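You operate a simulated robot arm through the tools that you are given. There is no shell and no other tool. Be economical: measure what you need, move in short steps, check, and stop when the job is done.

Carry out the task below with a simulated robot arm. There is one attempt and no reset: what you move stays moved.

TASK
Unplug the open computer, drain its power and brush its fan clean.
Fine: supply off first; plug in its holder before you drain or brush; drain by the power key; put the brush back; drop nothing. Set down upright: dust brush. What is to be rubbed or washed off counts as gone when no trace of it is left.

It is judged by the outcome, as a careful person would: the job done as asked, and still so three seconds after it is handed in. It fails if anything else is knocked over, pushed out of place, dropped, spilled or broken.

THE ROBOT
A 6-joint arm with a two-finger parallel gripper, fixed in place. Base frame: the origin is at the foot of the arm, x ahead of it, y to its left, z up; the work surface is at about z = 740. Readings come in mm, degrees, newtons and seconds.
With the tool pointing down near the work surface it reaches from about 200 to 640 mm from the base axis. Its first joint turns from -66.0 to 66.0 degrees. Payload 2.7 kg.
The tool frame sits at the grasp point between the pads (the TCP): z along the fingers, y along the line on which they close. The tips reach 23 mm beyond it. The gripper opens to 94 mm. The fingers are 38 mm wide and 10 mm thick; the gripper's body (54 by 96 mm) begins 39 mm behind the TCP.
Orientation is told as [roll, pitch, yaw] about the base's x, y, z axes, in that order, counted from this pose: with the fingers straight down and closing along the base's y, the tool's x points along the base's -x, its y along +y and its z along -z.

THE INTERFACE
- The arm moves only by the tool move_arm. Its argument "increments" is a list of rows, each a list of 7 numbers: the gripper command, from -1 (shut) to 1 (fully open), values between in proportion, then the shift along the tool's x, y, z in units of 100 mm (1.0 is 100 mm), then the turn, a rotation vector about the tool's x, y, z in units of 90 degrees (1.0 is 90 degrees). In form: [[hand, dx, dy, dz, wx, wy, wz], ...]. A call has 1 to 20 rows; each row is the pose to reach, as a shift and turn from the pose commanded when the call began, along the tool's axes at that moment. A call with a number of a shift or a turn outside -1 to 1 is refused whole. Rows are played at 5 a second. More than 50 mm and 8.6 degrees between two rows, or a gripper value outside its range, and nothing of the call is played. Where a pose cannot be reached the arm comes as near as it can. A force on the tool above 40 N (or 10 N above the force at the start of the call, whichever is more), or a blocked arm, ends the call early, and 0.2 s more pass. The fingers move at their own pace (about 45 mm/s each) and stop on an object; they squeeze with about 34 N. The grip force told is the motor's: it shows also when the fingers shut on nothing. Time passes only in rows, and 0.2 s behind the last, so rows that repeat a pose let the fingers close. It gives the time, the measured TCP pose, the force on the tool (base axes), the opening and the grip force at its end, in the units of the frame above (readings bear some noise), with the torque about the TCP (base axes, N m) and any sound that the robot's microphone picked up.
- Cameras (640 x 400 px; columns grow to the right, rows downward): "scene" is fixed at [72, -431.3, 1395.4]; the picture's right is [0.81, -0.58, 0.00], its down [-0.38, -0.53, -0.75] and it looks along [0.44, 0.61, -0.66] (base axes); focal length 361 px, centre (320, 200). "wrist" rides on the gripper at [86, 16, -75] in the tool frame; the picture's right is [-0.18, 0.98, 0.00], its down [-0.58, -0.11, -0.81] and it looks along [-0.79, -0.15, 0.59] (tool axes); focal length 243 px, centre (320, 200). There is no depth. A picture from a camera that has moved, and an enlarged one, comes with that camera's place and axes in the base frame and with its lens.
- snapshot(camera): a new picture of that camera. No time passes.
- inspect(camera, box): a new picture of the part [left, top, right, bottom] of that camera's present view, enlarged. No time passes.
- finish_job(): hands the job in; it is judged then, once.

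Work in short steps. Places have to be worked out from the pictures, the camera data and where the tool is seen: move nearer, look again, correct. Check each grasp and each placing, and mend what went wrong. You have 120 turns and 84 pictures in all, those below and enlarged ones among them. Open the gripper and draw the arm clear of the work before you hand the job in, unless the task says otherwise; then end with one line.

The tools are called as a command line: name --pt "numbers of a row" for each row, then --argument value for the rest, lists and objects as JSON in quotes. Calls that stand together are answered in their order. move_arm: Moves the arm, as the interface text tells. Its arguments: {"type":"object","properties":{"increments":{"type":"array","items":{"type":"array","items":{"type":"number"}}}},"required":["increments"]} The other tools are called the same way: snapshot (camera) takes a picture; inspect (camera, box) takes an enlarged picture of a part of a camera's view; finish_job () hands the job in.

At the start:

```text
time: 0.0
ee_pos: [445.5, -118.5, 1090.1]
ee_rot: [-0.1, -0.2, 0.1]
ft_force: [-1.3, 0.4, -0.1]
ft_torque: [0.02, -0.01, 0.05]
grip_width: 94.0
finger_force: 0.0
```

scene: 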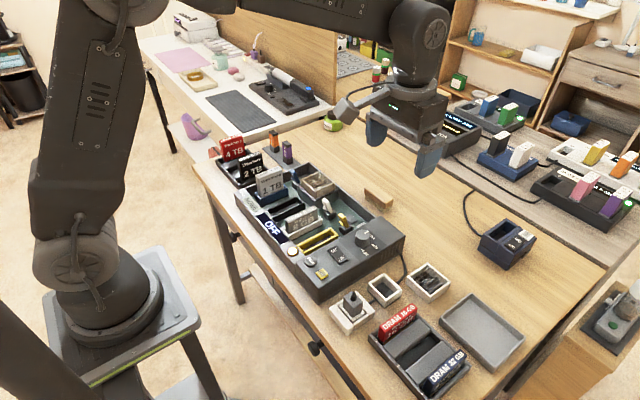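
wrist: 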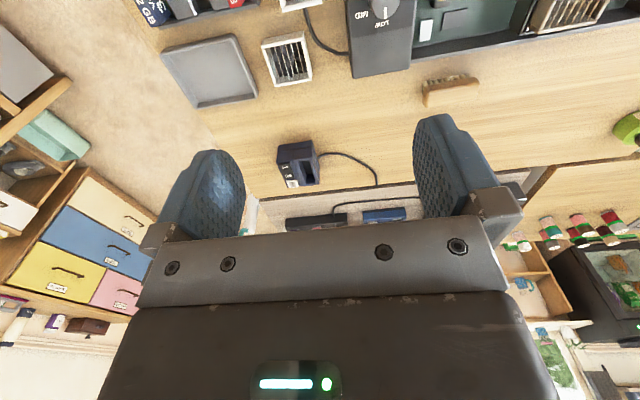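

I start by enlarging the open computer and its surroundings to identify the supply switch, plug, holder, brush and power key.

inspect --camera "scene" --box '[200, 130, 420, 310]'

inspect --camera "scene" --box '[320, 180, 560, 400]'

inspect --camera "wrist" --box '[140, 0, 640, 220]'

```text
2.22 times, centred on (310, 220) of scene
camera zoom: at [72.0, -431.3, 1395.4], right [0.81, -0.58, 0.0], down [-0.38, -0.53, -0.75], along [0.44, 0.61, -0.66], focal length 802 px, centre (342, 156)
```

zoom: 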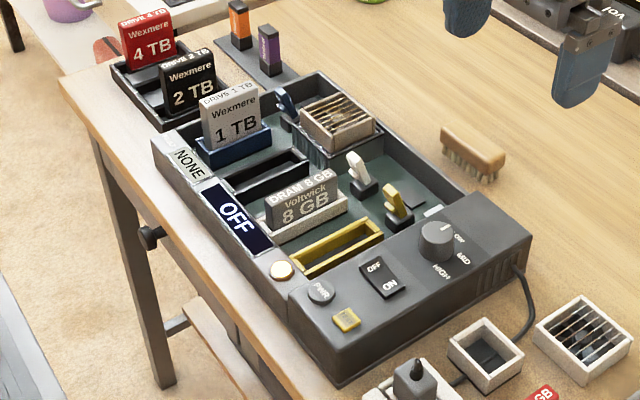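

```text
1.82 times, centred on (440, 290) of scene
camera zoom: at [72.0, -431.3, 1395.4], right [0.81, -0.58, 0.0], down [-0.38, -0.53, -0.75], along [0.44, 0.61, -0.66], focal length 657 px, centre (102, 36)
```

zoom: 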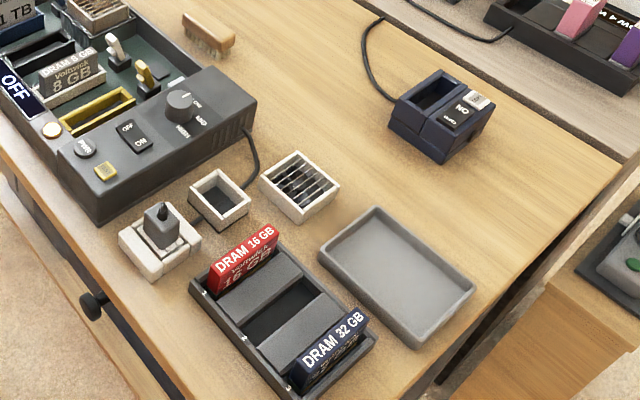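

```text
1.28 times, centred on (390, 110) of wrist
camera zoom: at [359.1, -102.9, 1164.9], right [0.18, 0.98, 0.0], down [0.58, -0.11, 0.81], along [0.79, -0.15, -0.59], focal length 311 px, centre (230, 315)
```

zoom: 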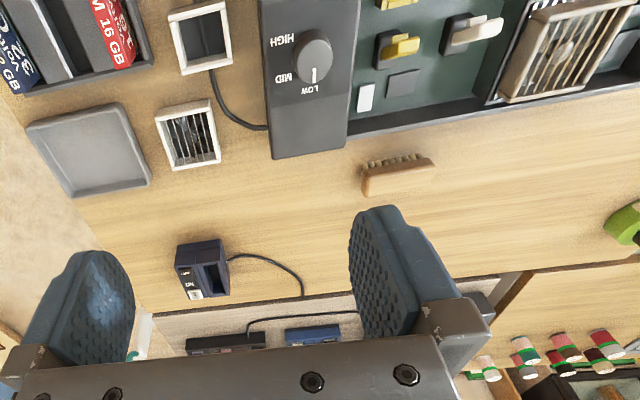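

The plug seems to sit in a white socket near (350,-150), an empty white box near (435,-153), computer switches on its panel and a brush near (625,70). I pull back and tilt the wrist camera down to see them closely.

move_arm --pt "1 0.3 0 0 0 0.08 0" --pt "1 0.6 0 0 0 0.16 0" --pt "1 0.9 0 0 0 0.24 0" --pt "1 1 0 0 0 0.32 0" --pt "1 1 0 0 0 0.32 0"

snapshot --camera "wrist"

```text
time: 1.2
ee_pos: [345.5, -118.4, 1089.2]
ee_rot: [0.0, 28.8, 0.0]
ft_force: [0.1, 0.3, 0.2]
ft_torque: [0.02, -0.02, -0.01]
grip_width: 94.0
finger_force: 0.1
```

```text
78 pictures are left
camera wrist: at [305.7, -102.2, 1196.9], right [0.16, 0.98, -0.09], down [0.9, -0.11, 0.43], along [0.41, -0.15, -0.9], focal length 243 px, centre (320, 200)
```

wrist: 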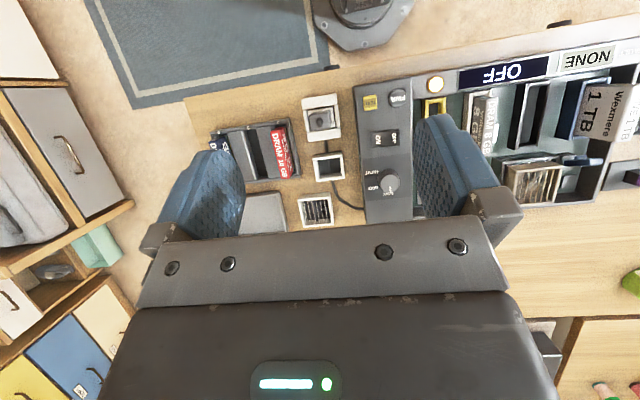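

inspect --camera "wrist" --box '[270, 60, 450, 240]'

inspect --camera "scene" --box '[280, 220, 420, 330]'

inspect --camera "scene" --box '[460, 200, 550, 270]'

inspect --camera "scene" --box '[240, 150, 400, 250]'

```text
2.22 times, centred on (360, 150) of wrist
camera zoom: at [305.7, -102.2, 1196.9], right [0.16, 0.98, -0.09], down [0.9, -0.11, 0.43], along [0.41, -0.15, -0.9], focal length 539 px, centre (231, 311)
```

zoom: 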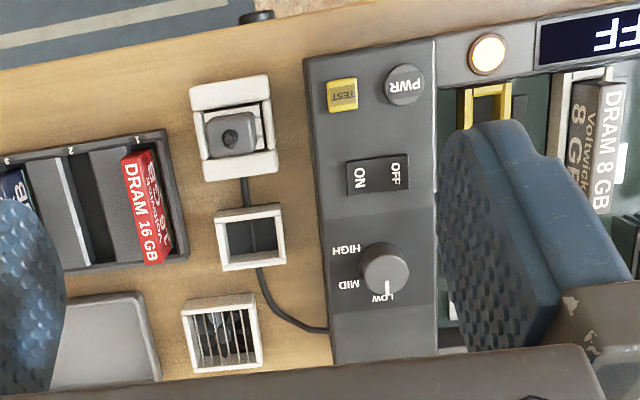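

```text
3.64 times, centred on (350, 275) of scene
camera zoom: at [72.0, -431.3, 1395.4], right [0.81, -0.58, 0.0], down [-0.38, -0.53, -0.75], along [0.44, 0.61, -0.66], focal length 1313 px, centre (211, -73)
```

zoom: 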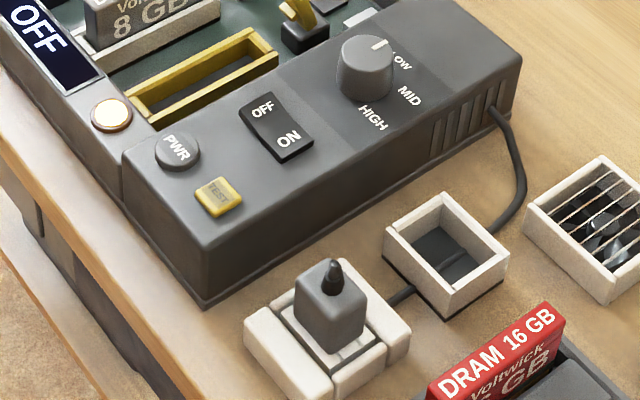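

```text
5.71 times, centred on (505, 235) of scene
camera zoom: at [72.0, -431.3, 1395.4], right [0.81, -0.58, 0.0], down [-0.38, -0.53, -0.75], along [0.44, 0.61, -0.66], focal length 2064 px, centre (-737, 0)
```

zoom: 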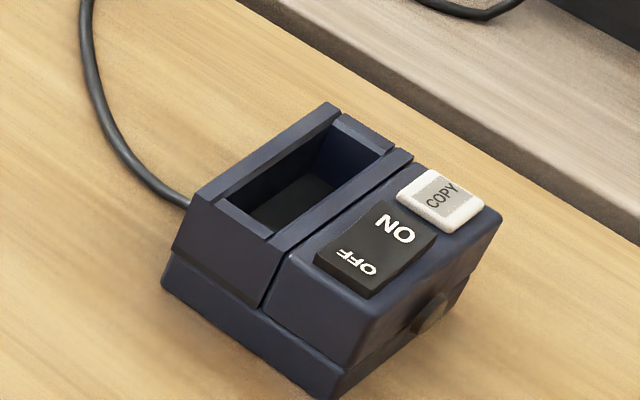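

```text
4.00 times, centred on (320, 200) of scene
camera zoom: at [72.0, -431.3, 1395.4], right [0.81, -0.58, 0.0], down [-0.38, -0.53, -0.75], along [0.44, 0.61, -0.66], focal length 1444 px, centre (320, 200)
```

zoom: 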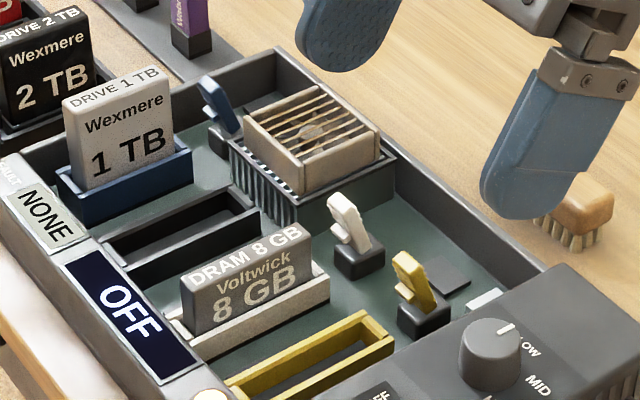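

The rocker (OFF toward +y) is near (394,-47,800); the PWR key is near (334,-27). I straighten the tool, close the fingers and come above the OFF half.

move_arm --pt "-1 -0.225 0.21 0.16 0 -0.08 0" --pt "-1 -0.45 0.42 0.32 0 -0.16 0" --pt "-1 -0.675 0.63 0.48 0 -0.24 0" --pt "-1 -0.9 0.84 0.645 0 -0.32 0" --pt "-1 -0.9 0.84 0.645 0 -0.32 0"

inspect --camera "scene" --box '[280, 220, 420, 330]'

snapshot --camera "wrist"

```text
time: 2.4
ee_pos: [392.8, -34.4, 991.7]
ee_rot: [0.1, -0.3, 0.0]
ft_force: [-0.3, 0.3, 0.2]
ft_torque: [0.02, 0.0, 0.03]
grip_width: 0.0
finger_force: 13.1
```

```text
3.64 times, centred on (350, 275) of scene
camera zoom: at [72.0, -431.3, 1395.4], right [0.81, -0.58, 0.0], down [-0.38, -0.53, -0.75], along [0.44, 0.61, -0.66], focal length 1313 px, centre (211, -73)
```

zoom: 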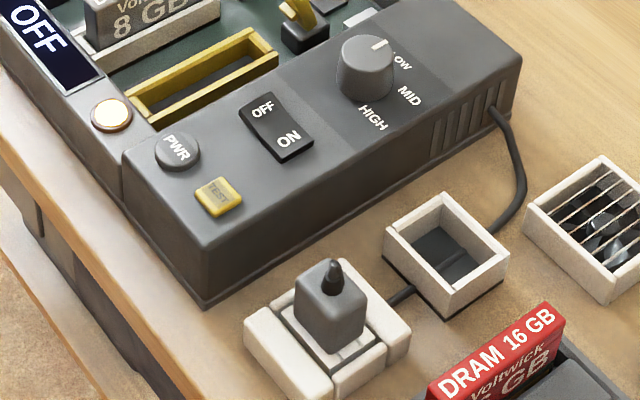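

```text
72 pictures are left
camera wrist: at [305.5, -19.3, 1065.0], right [0.18, 0.98, 0.0], down [0.58, -0.11, 0.81], along [0.79, -0.15, -0.59], focal length 243 px, centre (320, 200)
```

wrist: 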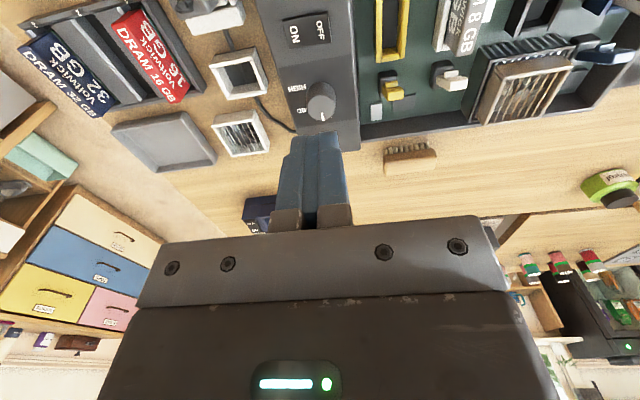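

Above the OFF half; I descend to just over the rocker.

move_arm --pt "-1 0 0 0.45 0 0 0" --pt "-1 0 0 0.9 0 0 0" --pt "-1 0 -0.02 1 0 0 0"

move_arm --pt "-1 0 0 0.25 0 0 0" --pt "-1 0 0 0.4 0 0 0" --pt "-1 0 0 0.48 0 0 0"

inspect --camera "scene" --box '[280, 190, 420, 300]'

```text
time: 3.2
ee_pos: [391.1, -38.0, 889.3]
ee_rot: [0.0, -0.1, 0.1]
ft_force: [0.1, -0.2, 0.2]
ft_torque: [0.05, -0.03, 0.02]
grip_width: 0.0
finger_force: 34.4
```

```text
time: 4.0
ee_pos: [393.3, -38.1, 841.3]
ee_rot: [0.0, 0.0, 0.0]
ft_force: [0.4, -0.1, -0.7]
ft_torque: [0.0, -0.03, 0.01]
grip_width: 0.1
finger_force: 34.3
```

```text
3.64 times, centred on (350, 245) of scene
camera zoom: at [72.0, -431.3, 1395.4], right [0.81, -0.58, 0.0], down [-0.38, -0.53, -0.75], along [0.44, 0.61, -0.66], focal length 1313 px, centre (211, 36)
```

zoom: 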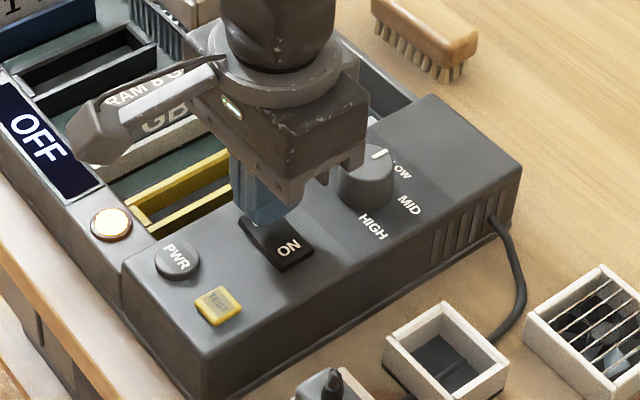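

Fingertips sit right above the OFF half. Press down in small steps.

move_arm --pt "-1 0 0 0.06 0 0 0" --pt "-1 0 0 0.1 0 0 0" --pt "-1 0 0 0.13 0 0 0" --pt "-1 0 0 0.16 0 0 0" --pt "-1 0 0 0.19 0 0 0" --pt "-1 0 0 0.22 0 0 0" --pt "-1 0 0 0.25 0 0 0"

```text
time: 4.9
ee_pos: [394.1, -37.2, 832.5]
ee_rot: [0.1, -0.1, 0.1]
ft_force: [-5.6, 3.0, 10.6]
ft_torque: [-0.01, 0.15, -0.04]
grip_width: 0.0
finger_force: 33.8
stopped in row 4: the force on the tool passed its limit at 49 N (the readings are from after the stop); the commanded pose is now the measured one
```

The press met firm resistance at tip z≈809 with no click heard. I raise a little and look at the rocker.

move_arm --pt "-1 0 0 -0.4 0 0 0" --pt "-1 0 0 -0.8 0 0 0" --pt "-1 0.3 0 -1 0 0 0"

inspect --camera "scene" --box '[290, 220, 390, 290]'

inspect --camera "wrist" --box '[240, 0, 420, 120]'

```text
time: 5.7
ee_pos: [362.5, -37.3, 931.8]
ee_rot: [0.0, 0.0, 0.1]
ft_force: [0.6, -0.9, 0.3]
ft_torque: [0.02, -0.01, 0.0]
grip_width: 0.0
finger_force: 33.6
```

```text
5.71 times, centred on (340, 255) of scene
camera zoom: at [72.0, -431.3, 1395.4], right [0.81, -0.58, 0.0], down [-0.38, -0.53, -0.75], along [0.44, 0.61, -0.66], focal length 2064 px, centre (206, -114)
```

zoom: 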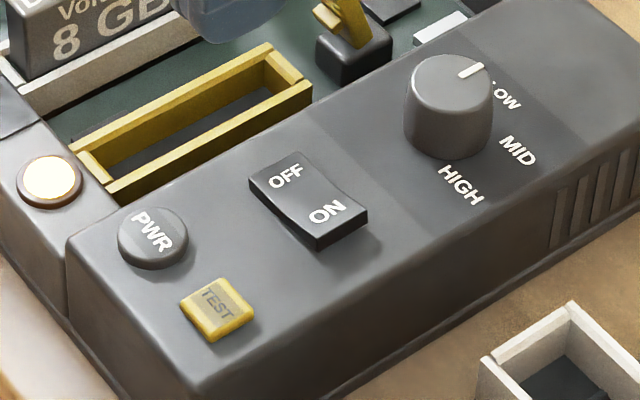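

```text
3.33 times, centred on (330, 60) of wrist
camera zoom: at [275.9, -21.0, 1005.8], right [0.18, 0.98, 0.0], down [0.58, -0.11, 0.81], along [0.79, -0.15, -0.59], focal length 809 px, centre (287, 667)
```

zoom: 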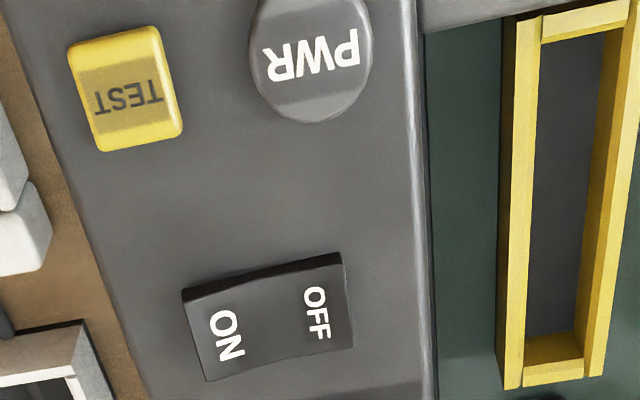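

I compare with the earlier view using the same framing.

inspect --camera "scene" --box '[280, 220, 420, 330]'

```text
3.64 times, centred on (350, 275) of scene
camera zoom: at [72.0, -431.3, 1395.4], right [0.81, -0.58, 0.0], down [-0.38, -0.53, -0.75], along [0.44, 0.61, -0.66], focal length 1313 px, centre (211, -73)
```

zoom: 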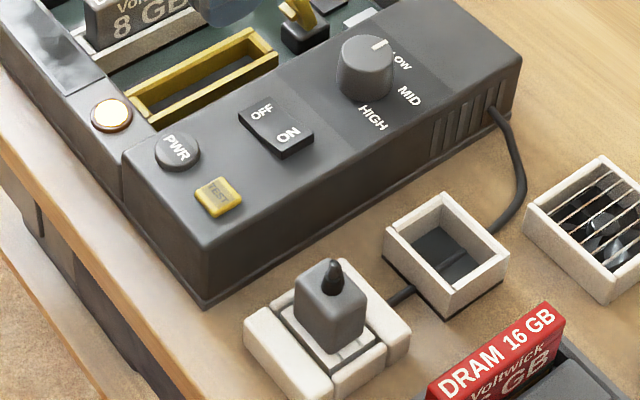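

The rocker is now OFF and the display went dark; the lamp still glows from residual charge. Next I go above the plug with an open gripper and look.

move_arm --pt "0 0.1 -0.35 0 0 0 0" --pt "0 0.1 -0.7 0 0 0 0" --pt "0 0.1 -1 0 0 0 0" --pt "0 0.1 -1 0 0 0 0"

snapshot --camera "wrist"

inspect --camera "scene" --box '[310, 250, 460, 350]'

```text
time: 6.7
ee_pos: [354.9, -137.9, 931.4]
ee_rot: [0.0, -0.1, 0.2]
ft_force: [-0.9, -0.8, 0.8]
ft_torque: [-0.02, -0.01, 0.01]
grip_width: 47.2
finger_force: 0.1
```

```text
67 pictures are left
camera wrist: at [267.4, -121.2, 1006.5], right [0.18, 0.98, 0.0], down [0.58, -0.11, 0.81], along [0.79, -0.15, -0.59], focal length 243 px, centre (320, 200)
```

wrist: 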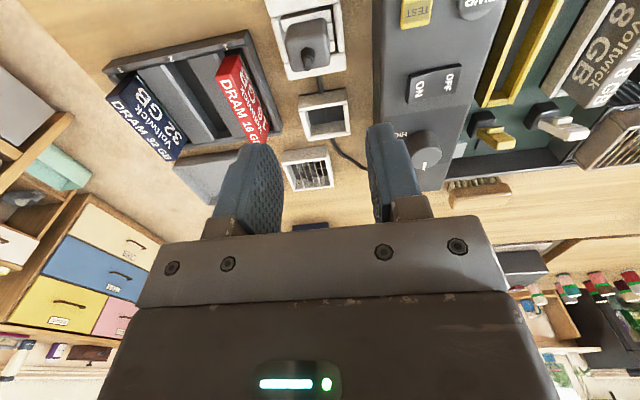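

```text
4.00 times, centred on (385, 300) of scene
camera zoom: at [72.0, -431.3, 1395.4], right [0.81, -0.58, 0.0], down [-0.38, -0.53, -0.75], along [0.44, 0.61, -0.66], focal length 1444 px, centre (60, -200)
```

zoom: 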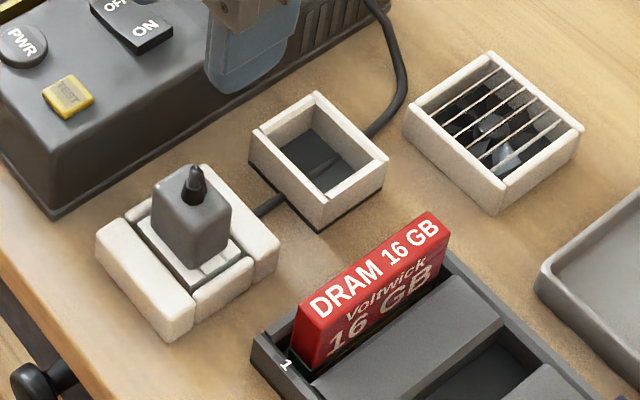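

inspect --camera "wrist" --box '[250, 0, 390, 150]'

```text
2.67 times, centred on (320, 75) of wrist
camera zoom: at [267.4, -121.2, 1006.5], right [0.18, 0.98, 0.0], down [0.58, -0.11, 0.81], along [0.79, -0.15, -0.59], focal length 647 px, centre (320, 533)
```

zoom: 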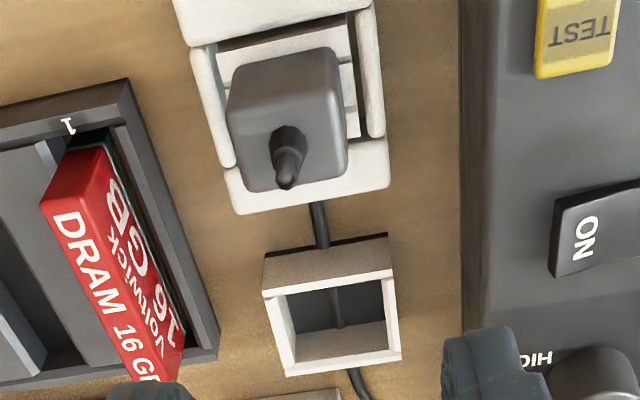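

The plug body centres at about (355,-148), top z≈790, ~36 mm wide; the socket's walls top out near 757. I lower over it with ~56 mm opening.

move_arm --pt "0.2 0 -0.1 0.3 0 0 0" --pt "0.2 0 -0.1 0.65 0 0 0" --pt "0.2 0 -0.1 0.95 0 0 0"

inspect --camera "scene" --box '[300, 240, 420, 340]'

snapshot --camera "wrist"

```text
time: 7.5
ee_pos: [352.9, -147.6, 833.7]
ee_rot: [0.0, -0.1, 0.1]
ft_force: [-1.0, -1.1, -0.2]
ft_torque: [-0.03, -0.03, -0.01]
grip_width: 56.4
finger_force: 0.1
```

```text
4.00 times, centred on (360, 290) of scene
camera zoom: at [72.0, -431.3, 1395.4], right [0.81, -0.58, 0.0], down [-0.38, -0.53, -0.75], along [0.44, 0.61, -0.66], focal length 1444 px, centre (160, -160)
```

zoom: 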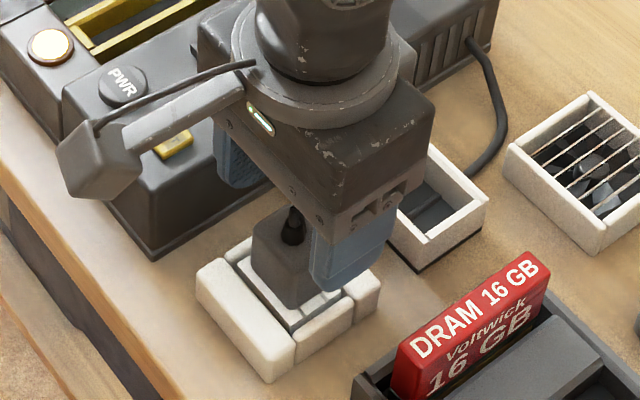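

```text
63 pictures are left
camera wrist: at [266.2, -131.1, 907.9], right [0.18, 0.98, 0.0], down [0.58, -0.11, 0.81], along [0.79, -0.15, -0.59], focal length 243 px, centre (320, 200)
```

wrist: 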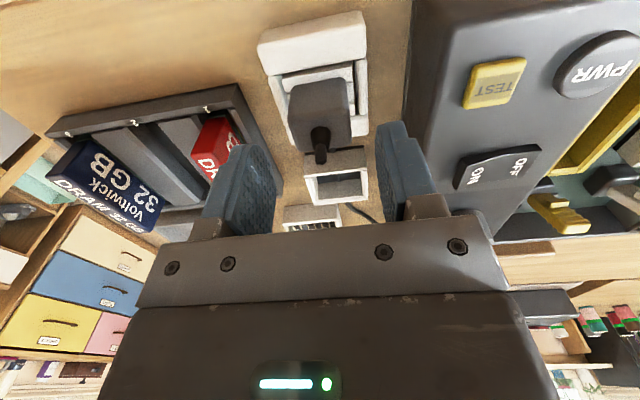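

The plug lies between the fingers (estimate (358,-149)). I lower to z≈787 and then close.

move_arm --pt "0.2 -0.03 -0.01 0.2 0 0 0" --pt "0.2 -0.03 -0.01 0.36 0 0 0" --pt "0.2 -0.03 -0.01 0.46 0 0 0" --pt "0.2 -0.03 -0.01 0.46 0 0 0"

inspect --camera "scene" --box '[300, 240, 420, 340]'

```text
time: 8.5
ee_pos: [356.2, -147.7, 790.1]
ee_rot: [0.0, -0.2, 0.1]
ft_force: [0.0, 0.0, -0.4]
ft_torque: [-0.02, 0.0, 0.01]
grip_width: 56.3
finger_force: 0.0
```

```text
4.00 times, centred on (360, 290) of scene
camera zoom: at [72.0, -431.3, 1395.4], right [0.81, -0.58, 0.0], down [-0.38, -0.53, -0.75], along [0.44, 0.61, -0.66], focal length 1444 px, centre (160, -160)
```

zoom: 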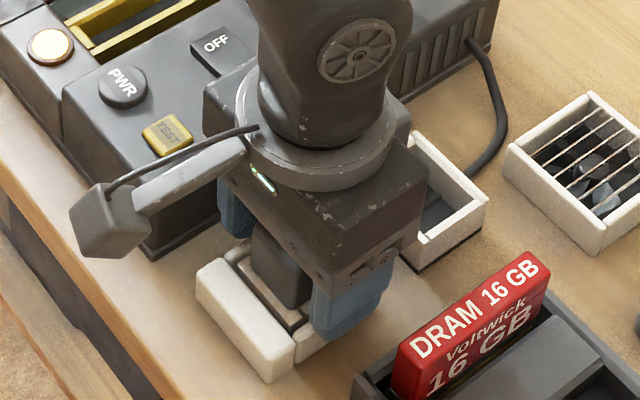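

No contact; fingers straddle the plug. Close.

move_arm --pt "-1 0 0 0 0 0 0" --pt "-1 0 0 0 0 0 0" --pt "-1 0 0 0 0 0 0"

```text
time: 9.3
ee_pos: [356.3, -149.6, 790.0]
ee_rot: [0.0, -0.1, 0.1]
ft_force: [0.5, 2.4, -0.2]
ft_torque: [0.01, 0.01, -0.01]
grip_width: 33.3
finger_force: 34.1
```

Gripped at 33 mm. I pull straight up slowly.

move_arm --pt "-1 0 0 -0.05 0 0 0" --pt "-1 0 0 -0.1 0 0 0" --pt "-1 0 0 -0.15 0 0 0" --pt "-1 0 0 -0.2 0 0 0" --pt "-1 0 0 -0.3 0 0 0" --pt "-1 0 0 -0.4 0 0 0" --pt "-1 0 0 -0.5 0 0 0" --pt "-1 0 0 -0.6 0 0 0"

inspect --camera "scene" --box '[300, 200, 480, 340]'

snapshot --camera "wrist"

```text
time: 11.1
ee_pos: [357.6, -148.0, 848.8]
ee_rot: [0.0, -0.1, 0.1]
ft_force: [-1.1, 0.1, -1.1]
ft_torque: [-0.01, 0.01, -0.02]
grip_width: 33.2
finger_force: 34.3
```

```text
2.86 times, centred on (390, 270) of scene
camera zoom: at [72.0, -431.3, 1395.4], right [0.81, -0.58, 0.0], down [-0.38, -0.53, -0.75], along [0.44, 0.61, -0.66], focal length 1032 px, centre (120, 0)
```

zoom: 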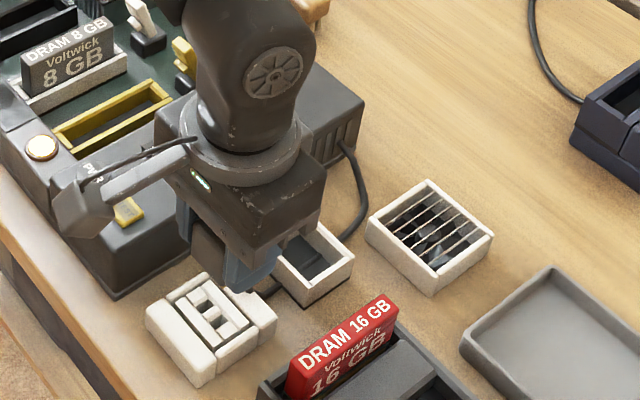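

```text
60 pictures are left
camera wrist: at [270.6, -132.4, 923.7], right [0.18, 0.98, 0.0], down [0.58, -0.11, 0.81], along [0.79, -0.15, -0.59], focal length 243 px, centre (320, 200)
```

wrist: 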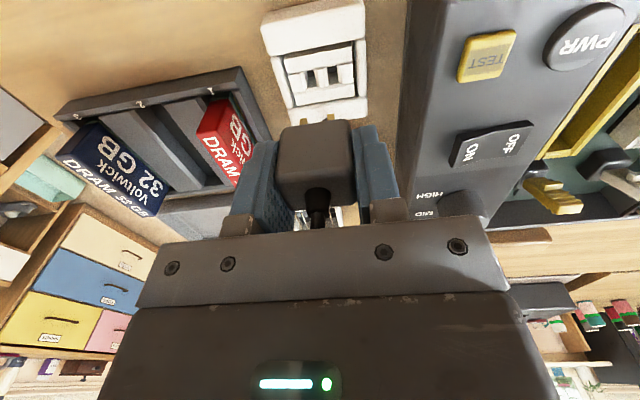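

Plug is out. The holder's centre triangulates to about (442,-147.5), rim z≈762. I carry the plug over it.

move_arm --pt "-1 -0.28 0 0 0 0 0" --pt "-1 -0.56 0 0 0 0 0" --pt "-1 -0.84 0 0 0 0 0" --pt "-1 -0.84 0 0.15 0 0 0" --pt "-1 -0.84 0 0.15 0 0 0"

inspect --camera "scene" --box '[320, 220, 460, 330]'

inspect --camera "wrist" --box '[220, 40, 420, 240]'

```text
time: 12.3
ee_pos: [442.7, -148.5, 835.5]
ee_rot: [0.0, -0.1, 0.1]
ft_force: [-0.5, 0.4, -0.6]
ft_torque: [-0.01, -0.01, -0.01]
grip_width: 33.3
finger_force: 33.6
```

```text
3.64 times, centred on (390, 275) of scene
camera zoom: at [72.0, -431.3, 1395.4], right [0.81, -0.58, 0.0], down [-0.38, -0.53, -0.75], along [0.44, 0.61, -0.66], focal length 1313 px, centre (66, -73)
```

zoom: 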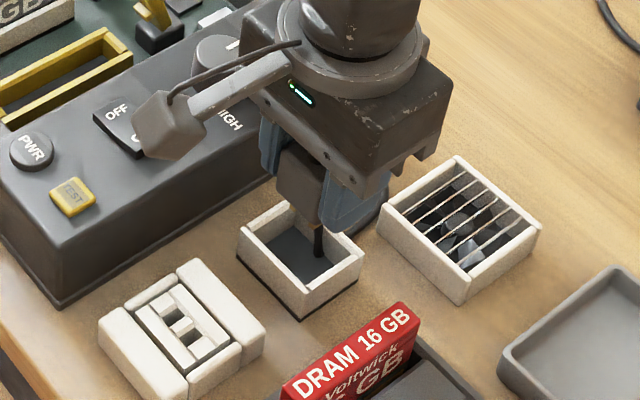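

```text
2.00 times, centred on (320, 140) of wrist
camera zoom: at [355.5, -132.1, 910.2], right [0.18, 0.98, 0.0], down [0.58, -0.11, 0.81], along [0.79, -0.15, -0.59], focal length 485 px, centre (320, 320)
```

zoom: 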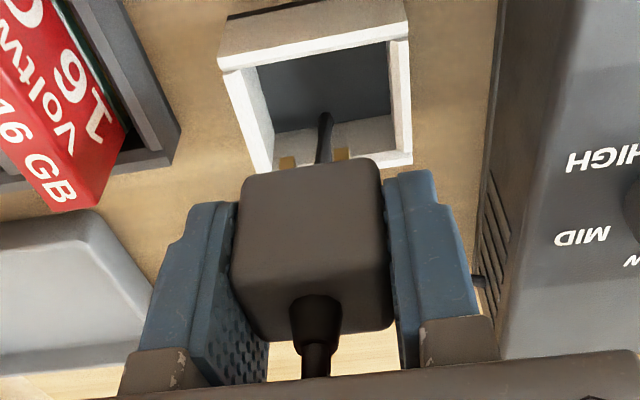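

The holder is directly below (centre ≈(442.5,-148)); the plug seems about 3 mm ahead of the TCP in x, so I shift back 3 mm and lower to just above the rim.

move_arm --pt "-1 0.03 0 0.1 0 0 0" --pt "-1 0.03 0 0.2 0 0 0" --pt "-1 0.03 0 0.24 0 0 0"

inspect --camera "scene" --box '[340, 240, 440, 320]'

inspect --camera "wrist" --box '[220, 40, 420, 240]'

```text
time: 13.1
ee_pos: [438.6, -149.2, 810.8]
ee_rot: [0.0, -0.1, 0.1]
ft_force: [0.3, 0.7, 0.1]
ft_torque: [0.01, -0.02, 0.01]
grip_width: 33.3
finger_force: 33.8
```

```text
5.00 times, centred on (390, 280) of scene
camera zoom: at [72.0, -431.3, 1395.4], right [0.81, -0.58, 0.0], down [-0.38, -0.53, -0.75], along [0.44, 0.61, -0.66], focal length 1806 px, centre (-30, -200)
```

zoom: 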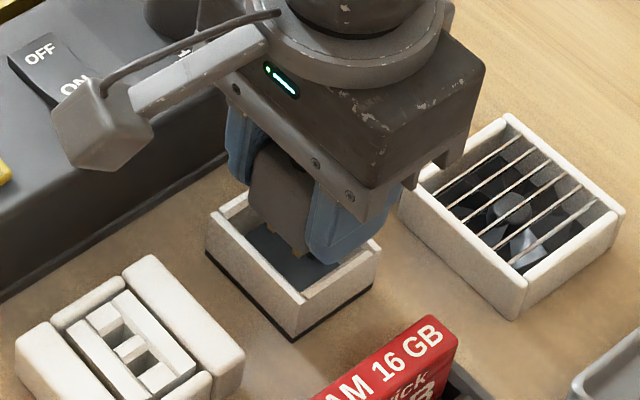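

```text
2.00 times, centred on (320, 140) of wrist
camera zoom: at [352.3, -132.9, 885.5], right [0.18, 0.98, 0.0], down [0.58, -0.11, 0.81], along [0.79, -0.15, -0.59], focal length 485 px, centre (320, 320)
```

zoom: 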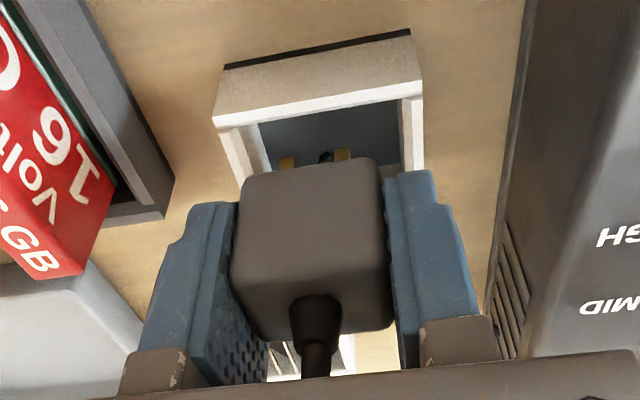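

Pins already point into the hole with several mm of room. I nudge 1.5 mm in +x and +y, then lower in small steps until contact.

move_arm --pt "-1 -0.015 0.02 0.06 0 0 0" --pt "-1 -0.015 0.02 0.11 0 0 0" --pt "-1 -0.015 0.02 0.15 0 0 0" --pt "-1 -0.015 0.02 0.18 0 0 0" --pt "-1 -0.015 0.02 0.21 0 0 0"

inspect --camera "scene" --box '[340, 240, 440, 320]'

inspect --camera "wrist" --box '[220, 40, 420, 240]'

```text
time: 14.3
ee_pos: [442.2, -146.4, 791.8]
ee_rot: [0.0, -0.1, 0.2]
ft_force: [-6.5, 2.0, 14.3]
ft_torque: [0.05, 0.34, -0.09]
grip_width: 33.3
finger_force: 33.9
```

```text
5.00 times, centred on (390, 280) of scene
camera zoom: at [71.7, -431.2, 1395.4], right [0.81, -0.58, 0.0], down [-0.38, -0.53, -0.75], along [0.44, 0.61, -0.66], focal length 1806 px, centre (-30, -200)
```

zoom: 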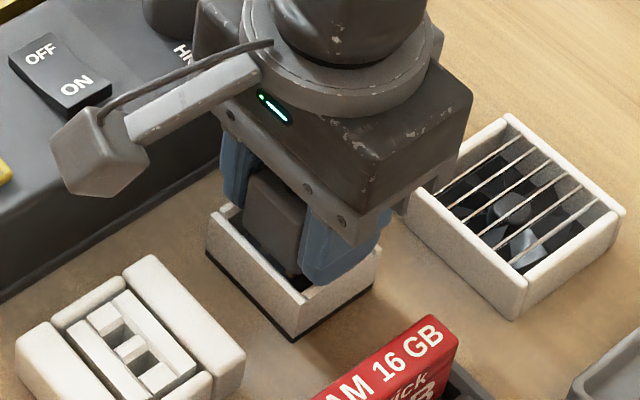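

```text
2.00 times, centred on (320, 140) of wrist
camera zoom: at [354.2, -130.0, 865.6], right [0.18, 0.98, 0.0], down [0.58, -0.11, 0.81], along [0.79, -0.15, -0.59], focal length 485 px, centre (320, 320)
```

zoom: 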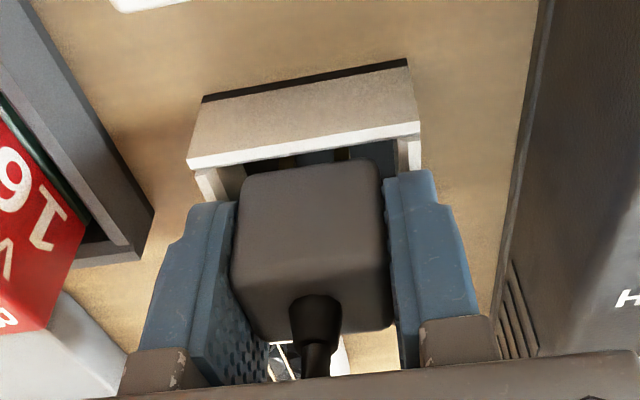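

Contact felt with 14 N at TCP z≈792. I press a little more to see if it seats deeper.

move_arm --pt "-1 0 0 0.02 0 0 0" --pt "-1 0 0 0.04 0 0 0" --pt "-1 0 0 0.06 0 0 0"

```text
time: 14.7
ee_pos: [441.4, -146.9, 791.5]
ee_rot: [0.0, -0.1, 0.1]
ft_force: [-4.8, 2.7, 8.2]
ft_torque: [0.02, 0.21, -0.09]
grip_width: 33.1
finger_force: 33.7
stopped in row 2: the force on the tool passed its limit at 46 N (the readings are from after the stop); the commanded pose is now the measured one
```

I check closely whether the body sits inside the rim or on it.

inspect --camera "scene" --box '[376, 268, 420, 312]'

inspect --camera "wrist" --box '[270, 90, 370, 150]'

```text
9.09 times, centred on (398, 290) of scene
camera zoom: at [71.8, -431.2, 1395.4], right [0.81, -0.58, 0.0], down [-0.38, -0.53, -0.75], along [0.44, 0.61, -0.66], focal length 3283 px, centre (-389, -618)
```

zoom: 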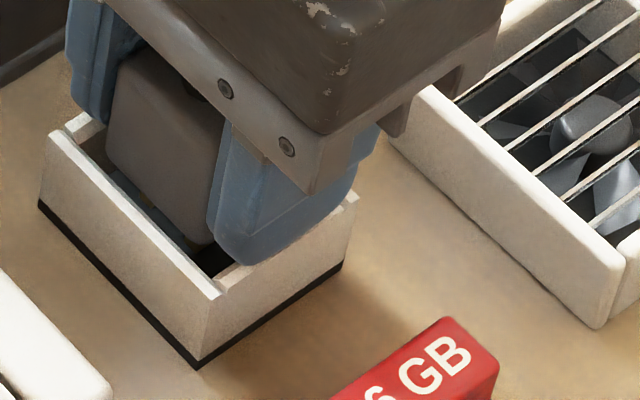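

```text
6.40 times, centred on (320, 120) of wrist
camera zoom: at [354.4, -130.0, 865.8], right [0.18, 0.98, 0.0], down [0.58, -0.11, 0.81], along [0.79, -0.15, -0.59], focal length 1553 px, centre (320, 712)
```

zoom: 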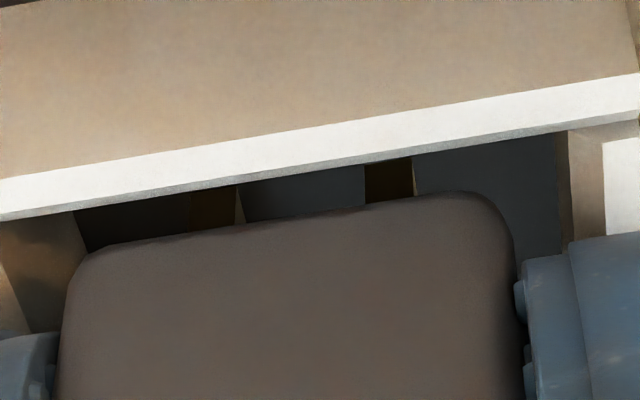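

The body sits inside the rim with pins on the holder floor. I release gently.

move_arm --pt "-0.2 0 0 0 0 0 0" --pt "0 0 0 0 0 0 0" --pt "0 0 0 0 0 0 0"

inspect --camera "scene" --box '[360, 250, 440, 320]'

```text
time: 15.5
ee_pos: [442.7, -148.1, 790.7]
ee_rot: [-0.1, -0.2, 0.1]
ft_force: [-0.8, -2.7, 8.4]
ft_torque: [0.16, 0.15, 0.1]
grip_width: 46.0
finger_force: 0.1
```

```text
5.71 times, centred on (400, 285) of scene
camera zoom: at [71.9, -431.3, 1395.4], right [0.81, -0.58, 0.0], down [-0.38, -0.53, -0.75], along [0.44, 0.61, -0.66], focal length 2064 px, centre (-137, -286)
```

zoom: 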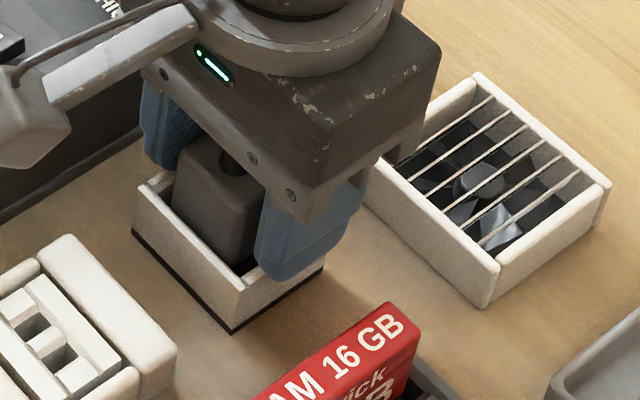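

Released; a finger lightly touches the rim. I raise straight up.

move_arm --pt "0 0 0 -0.05 0 0 0" --pt "0 0 0 -0.15 0 0 0" --pt "0 0 0 -0.3 0 0 0" --pt "0 0 0 -0.7 0 0 0" --pt "0 0 0 -1 0 0 0"

inspect --camera "scene" --box '[290, 200, 450, 320]'

inspect --camera "wrist" --box '[220, 0, 420, 200]'

```text
time: 16.7
ee_pos: [441.1, -145.7, 890.3]
ee_rot: [0.1, -0.1, 0.1]
ft_force: [-0.4, -0.2, 0.7]
ft_torque: [0.0, 0.01, -0.01]
grip_width: 46.8
finger_force: 0.0
```

```text
3.33 times, centred on (370, 260) of scene
camera zoom: at [72.0, -431.3, 1395.4], right [0.81, -0.58, 0.0], down [-0.38, -0.53, -0.75], along [0.44, 0.61, -0.66], focal length 1204 px, centre (153, 0)
```

zoom: 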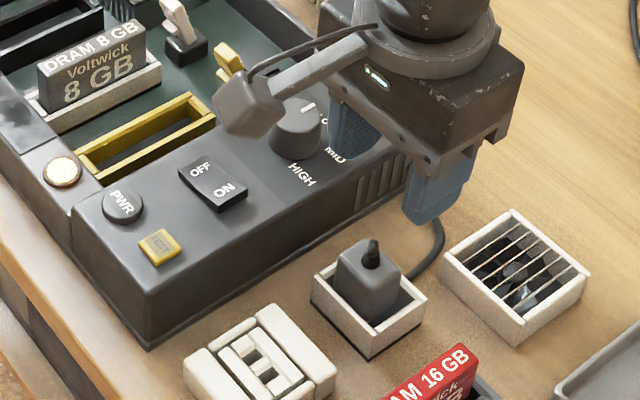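

```text
2.00 times, centred on (320, 100) of wrist
camera zoom: at [355.2, -128.9, 964.2], right [0.18, 0.98, 0.0], down [0.58, -0.11, 0.81], along [0.79, -0.15, -0.59], focal length 485 px, centre (320, 400)
```

zoom: 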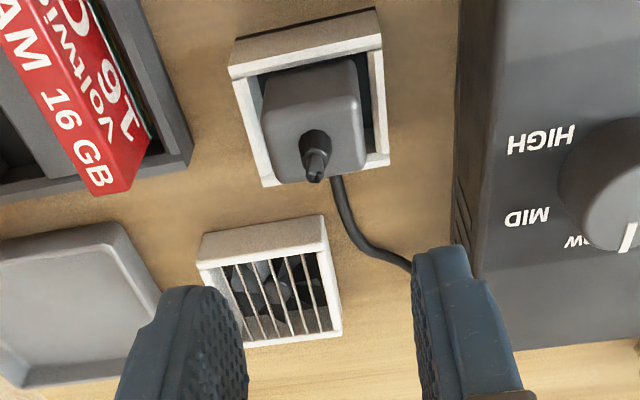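

The plug stands properly in its holder. Next, the PWR key at about (334,-27): close fingers and move over it.

move_arm --pt "-1 0.25 0.3 0 0 0 0" --pt "-1 0.5 0.6 0 0 0 0" --pt "-1 0.75 0.9 0 0 0 0" --pt "-1 0.95 1 0 0 0 0" --pt "-1 1 1 0 0 0 0"

move_arm --pt "-1 0.07 0.187 0 0 0 0" --pt "-1 0.07 0.187 0.2 0 0 0" --pt "-1 0.07 0.187 0.4 0 0 0"

inspect --camera "scene" --box '[270, 200, 390, 300]'

```text
time: 17.9
ee_pos: [340.8, -46.4, 891.8]
ee_rot: [0.0, -0.2, 0.0]
ft_force: [-0.1, 0.0, 0.4]
ft_torque: [-0.01, -0.01, 0.01]
grip_width: 0.2
finger_force: 33.9
```

```text
time: 18.7
ee_pos: [333.3, -28.5, 850.8]
ee_rot: [0.1, -0.2, 0.1]
ft_force: [0.4, 0.5, -0.5]
ft_torque: [0.0, 0.01, 0.0]
grip_width: 0.0
finger_force: 34.2
```

```text
4.00 times, centred on (330, 250) of scene
camera zoom: at [72.0, -431.3, 1395.4], right [0.81, -0.58, 0.0], down [-0.38, -0.53, -0.75], along [0.44, 0.61, -0.66], focal length 1444 px, centre (280, 0)
```

zoom: 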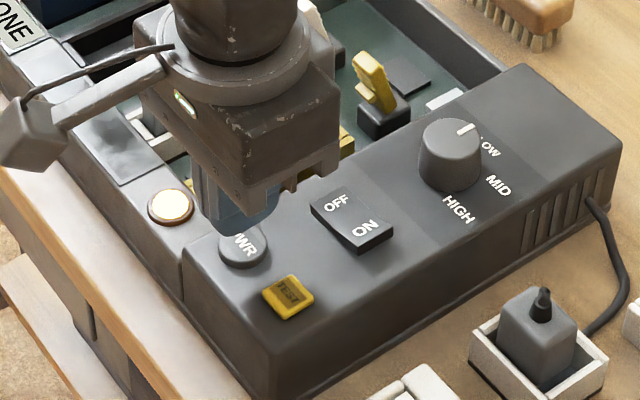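

Fingertips are over PWR. I press in small steps and hold.

move_arm --pt "-1 0 0 0.08 0 0 0" --pt "-1 0 0 0.12 0 0 0" --pt "-1 0 0 0.14 0 0 0" --pt "-1 0 0 0.155 0 0 0" --pt "-1 0 0 0.17 0 0 0" --pt "-1 0 0 0.18 0 0 0" --pt "-1 0 0 0.19 0 0 0" --pt "-1 0 0 0.2 0 0 0"

inspect --camera "scene" --box '[270, 200, 390, 300]'

```text
time: 20.5
ee_pos: [335.2, -28.6, 831.2]
ee_rot: [0.0, -0.2, 0.1]
ft_force: [0.2, 0.8, -0.5]
ft_torque: [0.01, -0.02, -0.04]
grip_width: 0.1
finger_force: 33.8
```

```text
4.00 times, centred on (330, 250) of scene
camera zoom: at [72.0, -431.3, 1395.4], right [0.81, -0.58, 0.0], down [-0.38, -0.53, -0.75], along [0.44, 0.61, -0.66], focal length 1444 px, centre (280, 0)
```

zoom: 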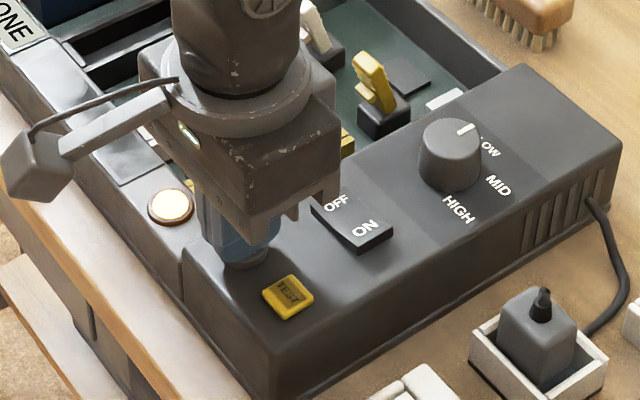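

No contact yet; continue down slowly and hold when it meets resistance.

move_arm --pt "-1 0 0 0.01 0 0 0" --pt "-1 0 0 0.02 0 0 0" --pt "-1 0 0 0.03 0 0 0" --pt "-1 0 0 0.04 0 0 0" --pt "-1 0 0 0.05 0 0 0" --pt "-1 0 0 0.06 0 0 0" --pt "-1 0 0 0.07 0 0 0" --pt "-1 0 0 0.08 0 0 0" --pt "-1 0 0 0.09 0 0 0" --pt "-1 0 0 0.1 0 0 0"

inspect --camera "scene" --box '[270, 200, 390, 300]'

```text
time: 22.5
ee_pos: [335.9, -29.2, 823.2]
ee_rot: [0.0, -0.2, 0.0]
ft_force: [-4.1, 2.6, 12.5]
ft_torque: [0.08, 0.09, 0.0]
grip_width: 0.0
finger_force: 34.1
heard: click
stopped in row 9: the force on the tool passed its limit at 45 N (the readings are from after the stop); the commanded pose is now the measured one
```

```text
4.00 times, centred on (330, 250) of scene
camera zoom: at [71.8, -431.3, 1395.4], right [0.81, -0.58, 0.0], down [-0.38, -0.53, -0.75], along [0.44, 0.61, -0.66], focal length 1444 px, centre (280, 0)
```

zoom: 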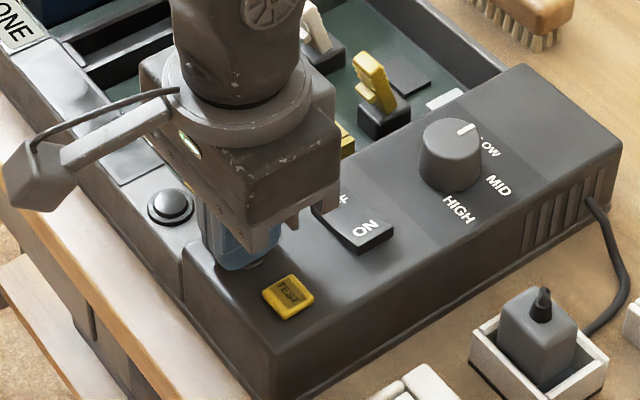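

Click heard and the lamp is out: drained. I lift, and head toward the brush for a look.

move_arm --pt "-1 0 0 -0.4 0 0 0" --pt "-1 0 0 -0.8 0 0 0" --pt "-1 -0.2 0.2 -1 0 0 0" --pt "-1 -0.6 0.5 -1 0 0 0" --pt "-1 -1 0.8 -1 0 0 0"

move_arm --pt "0 -0.4 0 -0.2 0 0 0" --pt "0 -0.8 0 -0.4 0 0 0" --pt "0 -0.9 0.1 -0.4 0 0 0"

snapshot --camera "wrist"

snapshot --camera "scene"

```text
time: 23.7
ee_pos: [435.3, 51.1, 923.3]
ee_rot: [0.0, -0.1, 0.1]
ft_force: [0.6, 0.4, 0.0]
ft_torque: [-0.03, 0.06, -0.02]
grip_width: 0.3
finger_force: 34.1
```

```text
time: 24.5
ee_pos: [525.6, 60.9, 962.8]
ee_rot: [0.0, -0.2, 0.1]
ft_force: [0.6, -0.2, -0.4]
ft_torque: [0.02, 0.0, -0.03]
grip_width: 47.0
finger_force: 0.0
```

```text
45 pictures are left
camera wrist: at [439.6, 77.8, 1038.4], right [0.18, 0.98, 0.0], down [0.58, -0.11, 0.81], along [0.79, -0.15, -0.59], focal length 243 px, centre (320, 200)
```

wrist: 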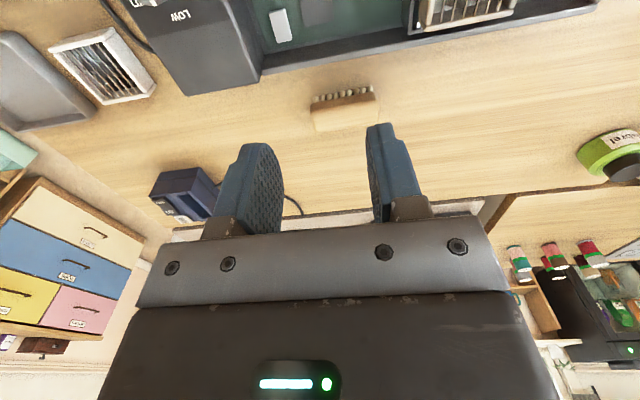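

```text
44 pictures are left
```

scene: 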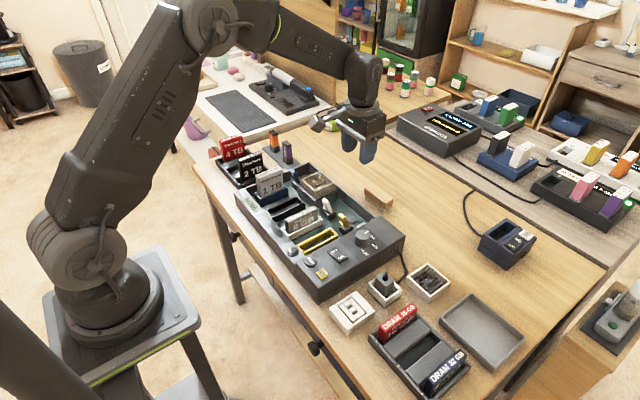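

Zoom in on brush and fan to establish their sizes and orientation.

inspect --camera "wrist" --box '[290, 70, 400, 140]'

inspect --camera "scene" --box '[280, 150, 400, 260]'

```text
5.71 times, centred on (345, 105) of wrist
camera zoom: at [439.6, 77.8, 1038.4], right [0.18, 0.98, 0.0], down [0.58, -0.11, 0.81], along [0.79, -0.15, -0.59], focal length 1386 px, centre (177, 743)
```

zoom: 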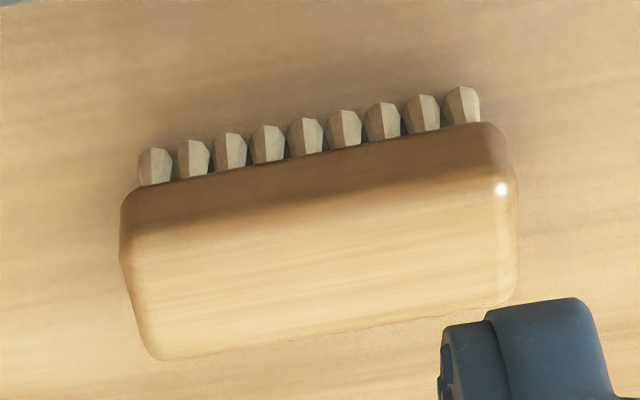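

```text
3.64 times, centred on (340, 205) of scene
camera zoom: at [72.0, -431.3, 1395.4], right [0.81, -0.58, 0.0], down [-0.38, -0.53, -0.75], along [0.44, 0.61, -0.66], focal length 1313 px, centre (247, 182)
```

zoom: 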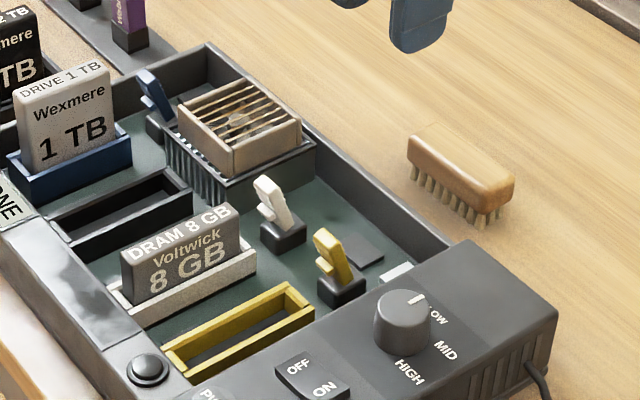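

The brush lies along y (y 32–117), 34 mm wide in x, centre ≈(629,75), wood top z≈768, bristles down. I turn the gripper 90° so it closes along x and move above it, opened to ~60 mm.

move_arm --pt "0.3 -0.08 0.011 0.08 0 0 -0.084" --pt "0.3 -0.17 0.022 0.16 0 0 -0.167" --pt "0.3 -0.25 0.034 0.25 0 0 -0.25" --pt "0.3 -0.33 0.045 0.33 0 0 -0.333" --pt "0.3 -0.42 0.056 0.41 0 0 -0.417" --pt "0.3 -0.5 0.068 0.5 0 0 -0.5" --pt "0.3 -0.58 0.08 0.58 0 0 -0.583" --pt "0.3 -0.67 0.09 0.66 0 0 -0.667" --pt "0.3 -0.75 0.1 0.75 0 0 -0.75" --pt "0.3 -0.83 0.11 0.83 0 0 -0.833" --pt "0.3 -0.92 0.125 0.91 0 0 -0.917" --pt "0.3 -1 0.137 0.95 0 0 -1" --pt "0.3 -1 0.137 0.95 0 0 -1"

snapshot --camera "wrist"

inspect --camera "scene" --box '[280, 120, 460, 260]'

```text
time: 27.3
ee_pos: [624.6, 76.0, 870.7]
ee_rot: [-0.3, 0.0, 90.1]
ft_force: [0.3, -0.1, -0.6]
ft_torque: [-0.03, 0.0, 0.03]
grip_width: 61.0
finger_force: 0.1
```

```text
41 pictures are left
camera wrist: at [608.6, -11.0, 945.5], right [-0.98, 0.18, 0.0], down [0.1, 0.58, 0.81], along [0.15, 0.79, -0.59], focal length 243 px, centre (320, 200)
```

wrist: 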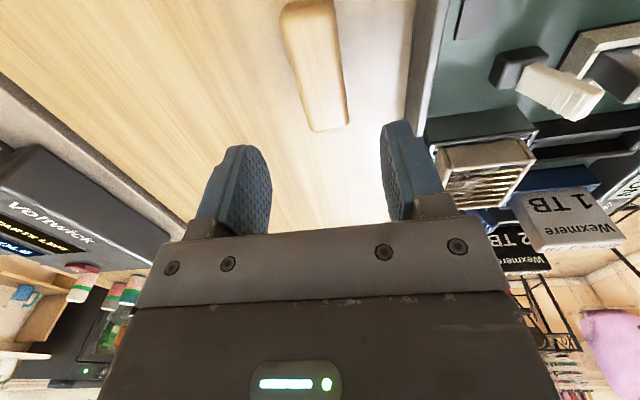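

```text
2.86 times, centred on (370, 190) of scene
camera zoom: at [72.0, -431.3, 1395.4], right [0.81, -0.58, 0.0], down [-0.38, -0.53, -0.75], along [0.44, 0.61, -0.66], focal length 1032 px, centre (177, 229)
```

zoom: 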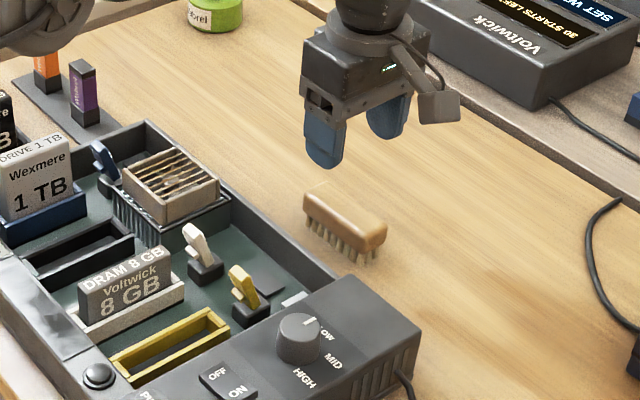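

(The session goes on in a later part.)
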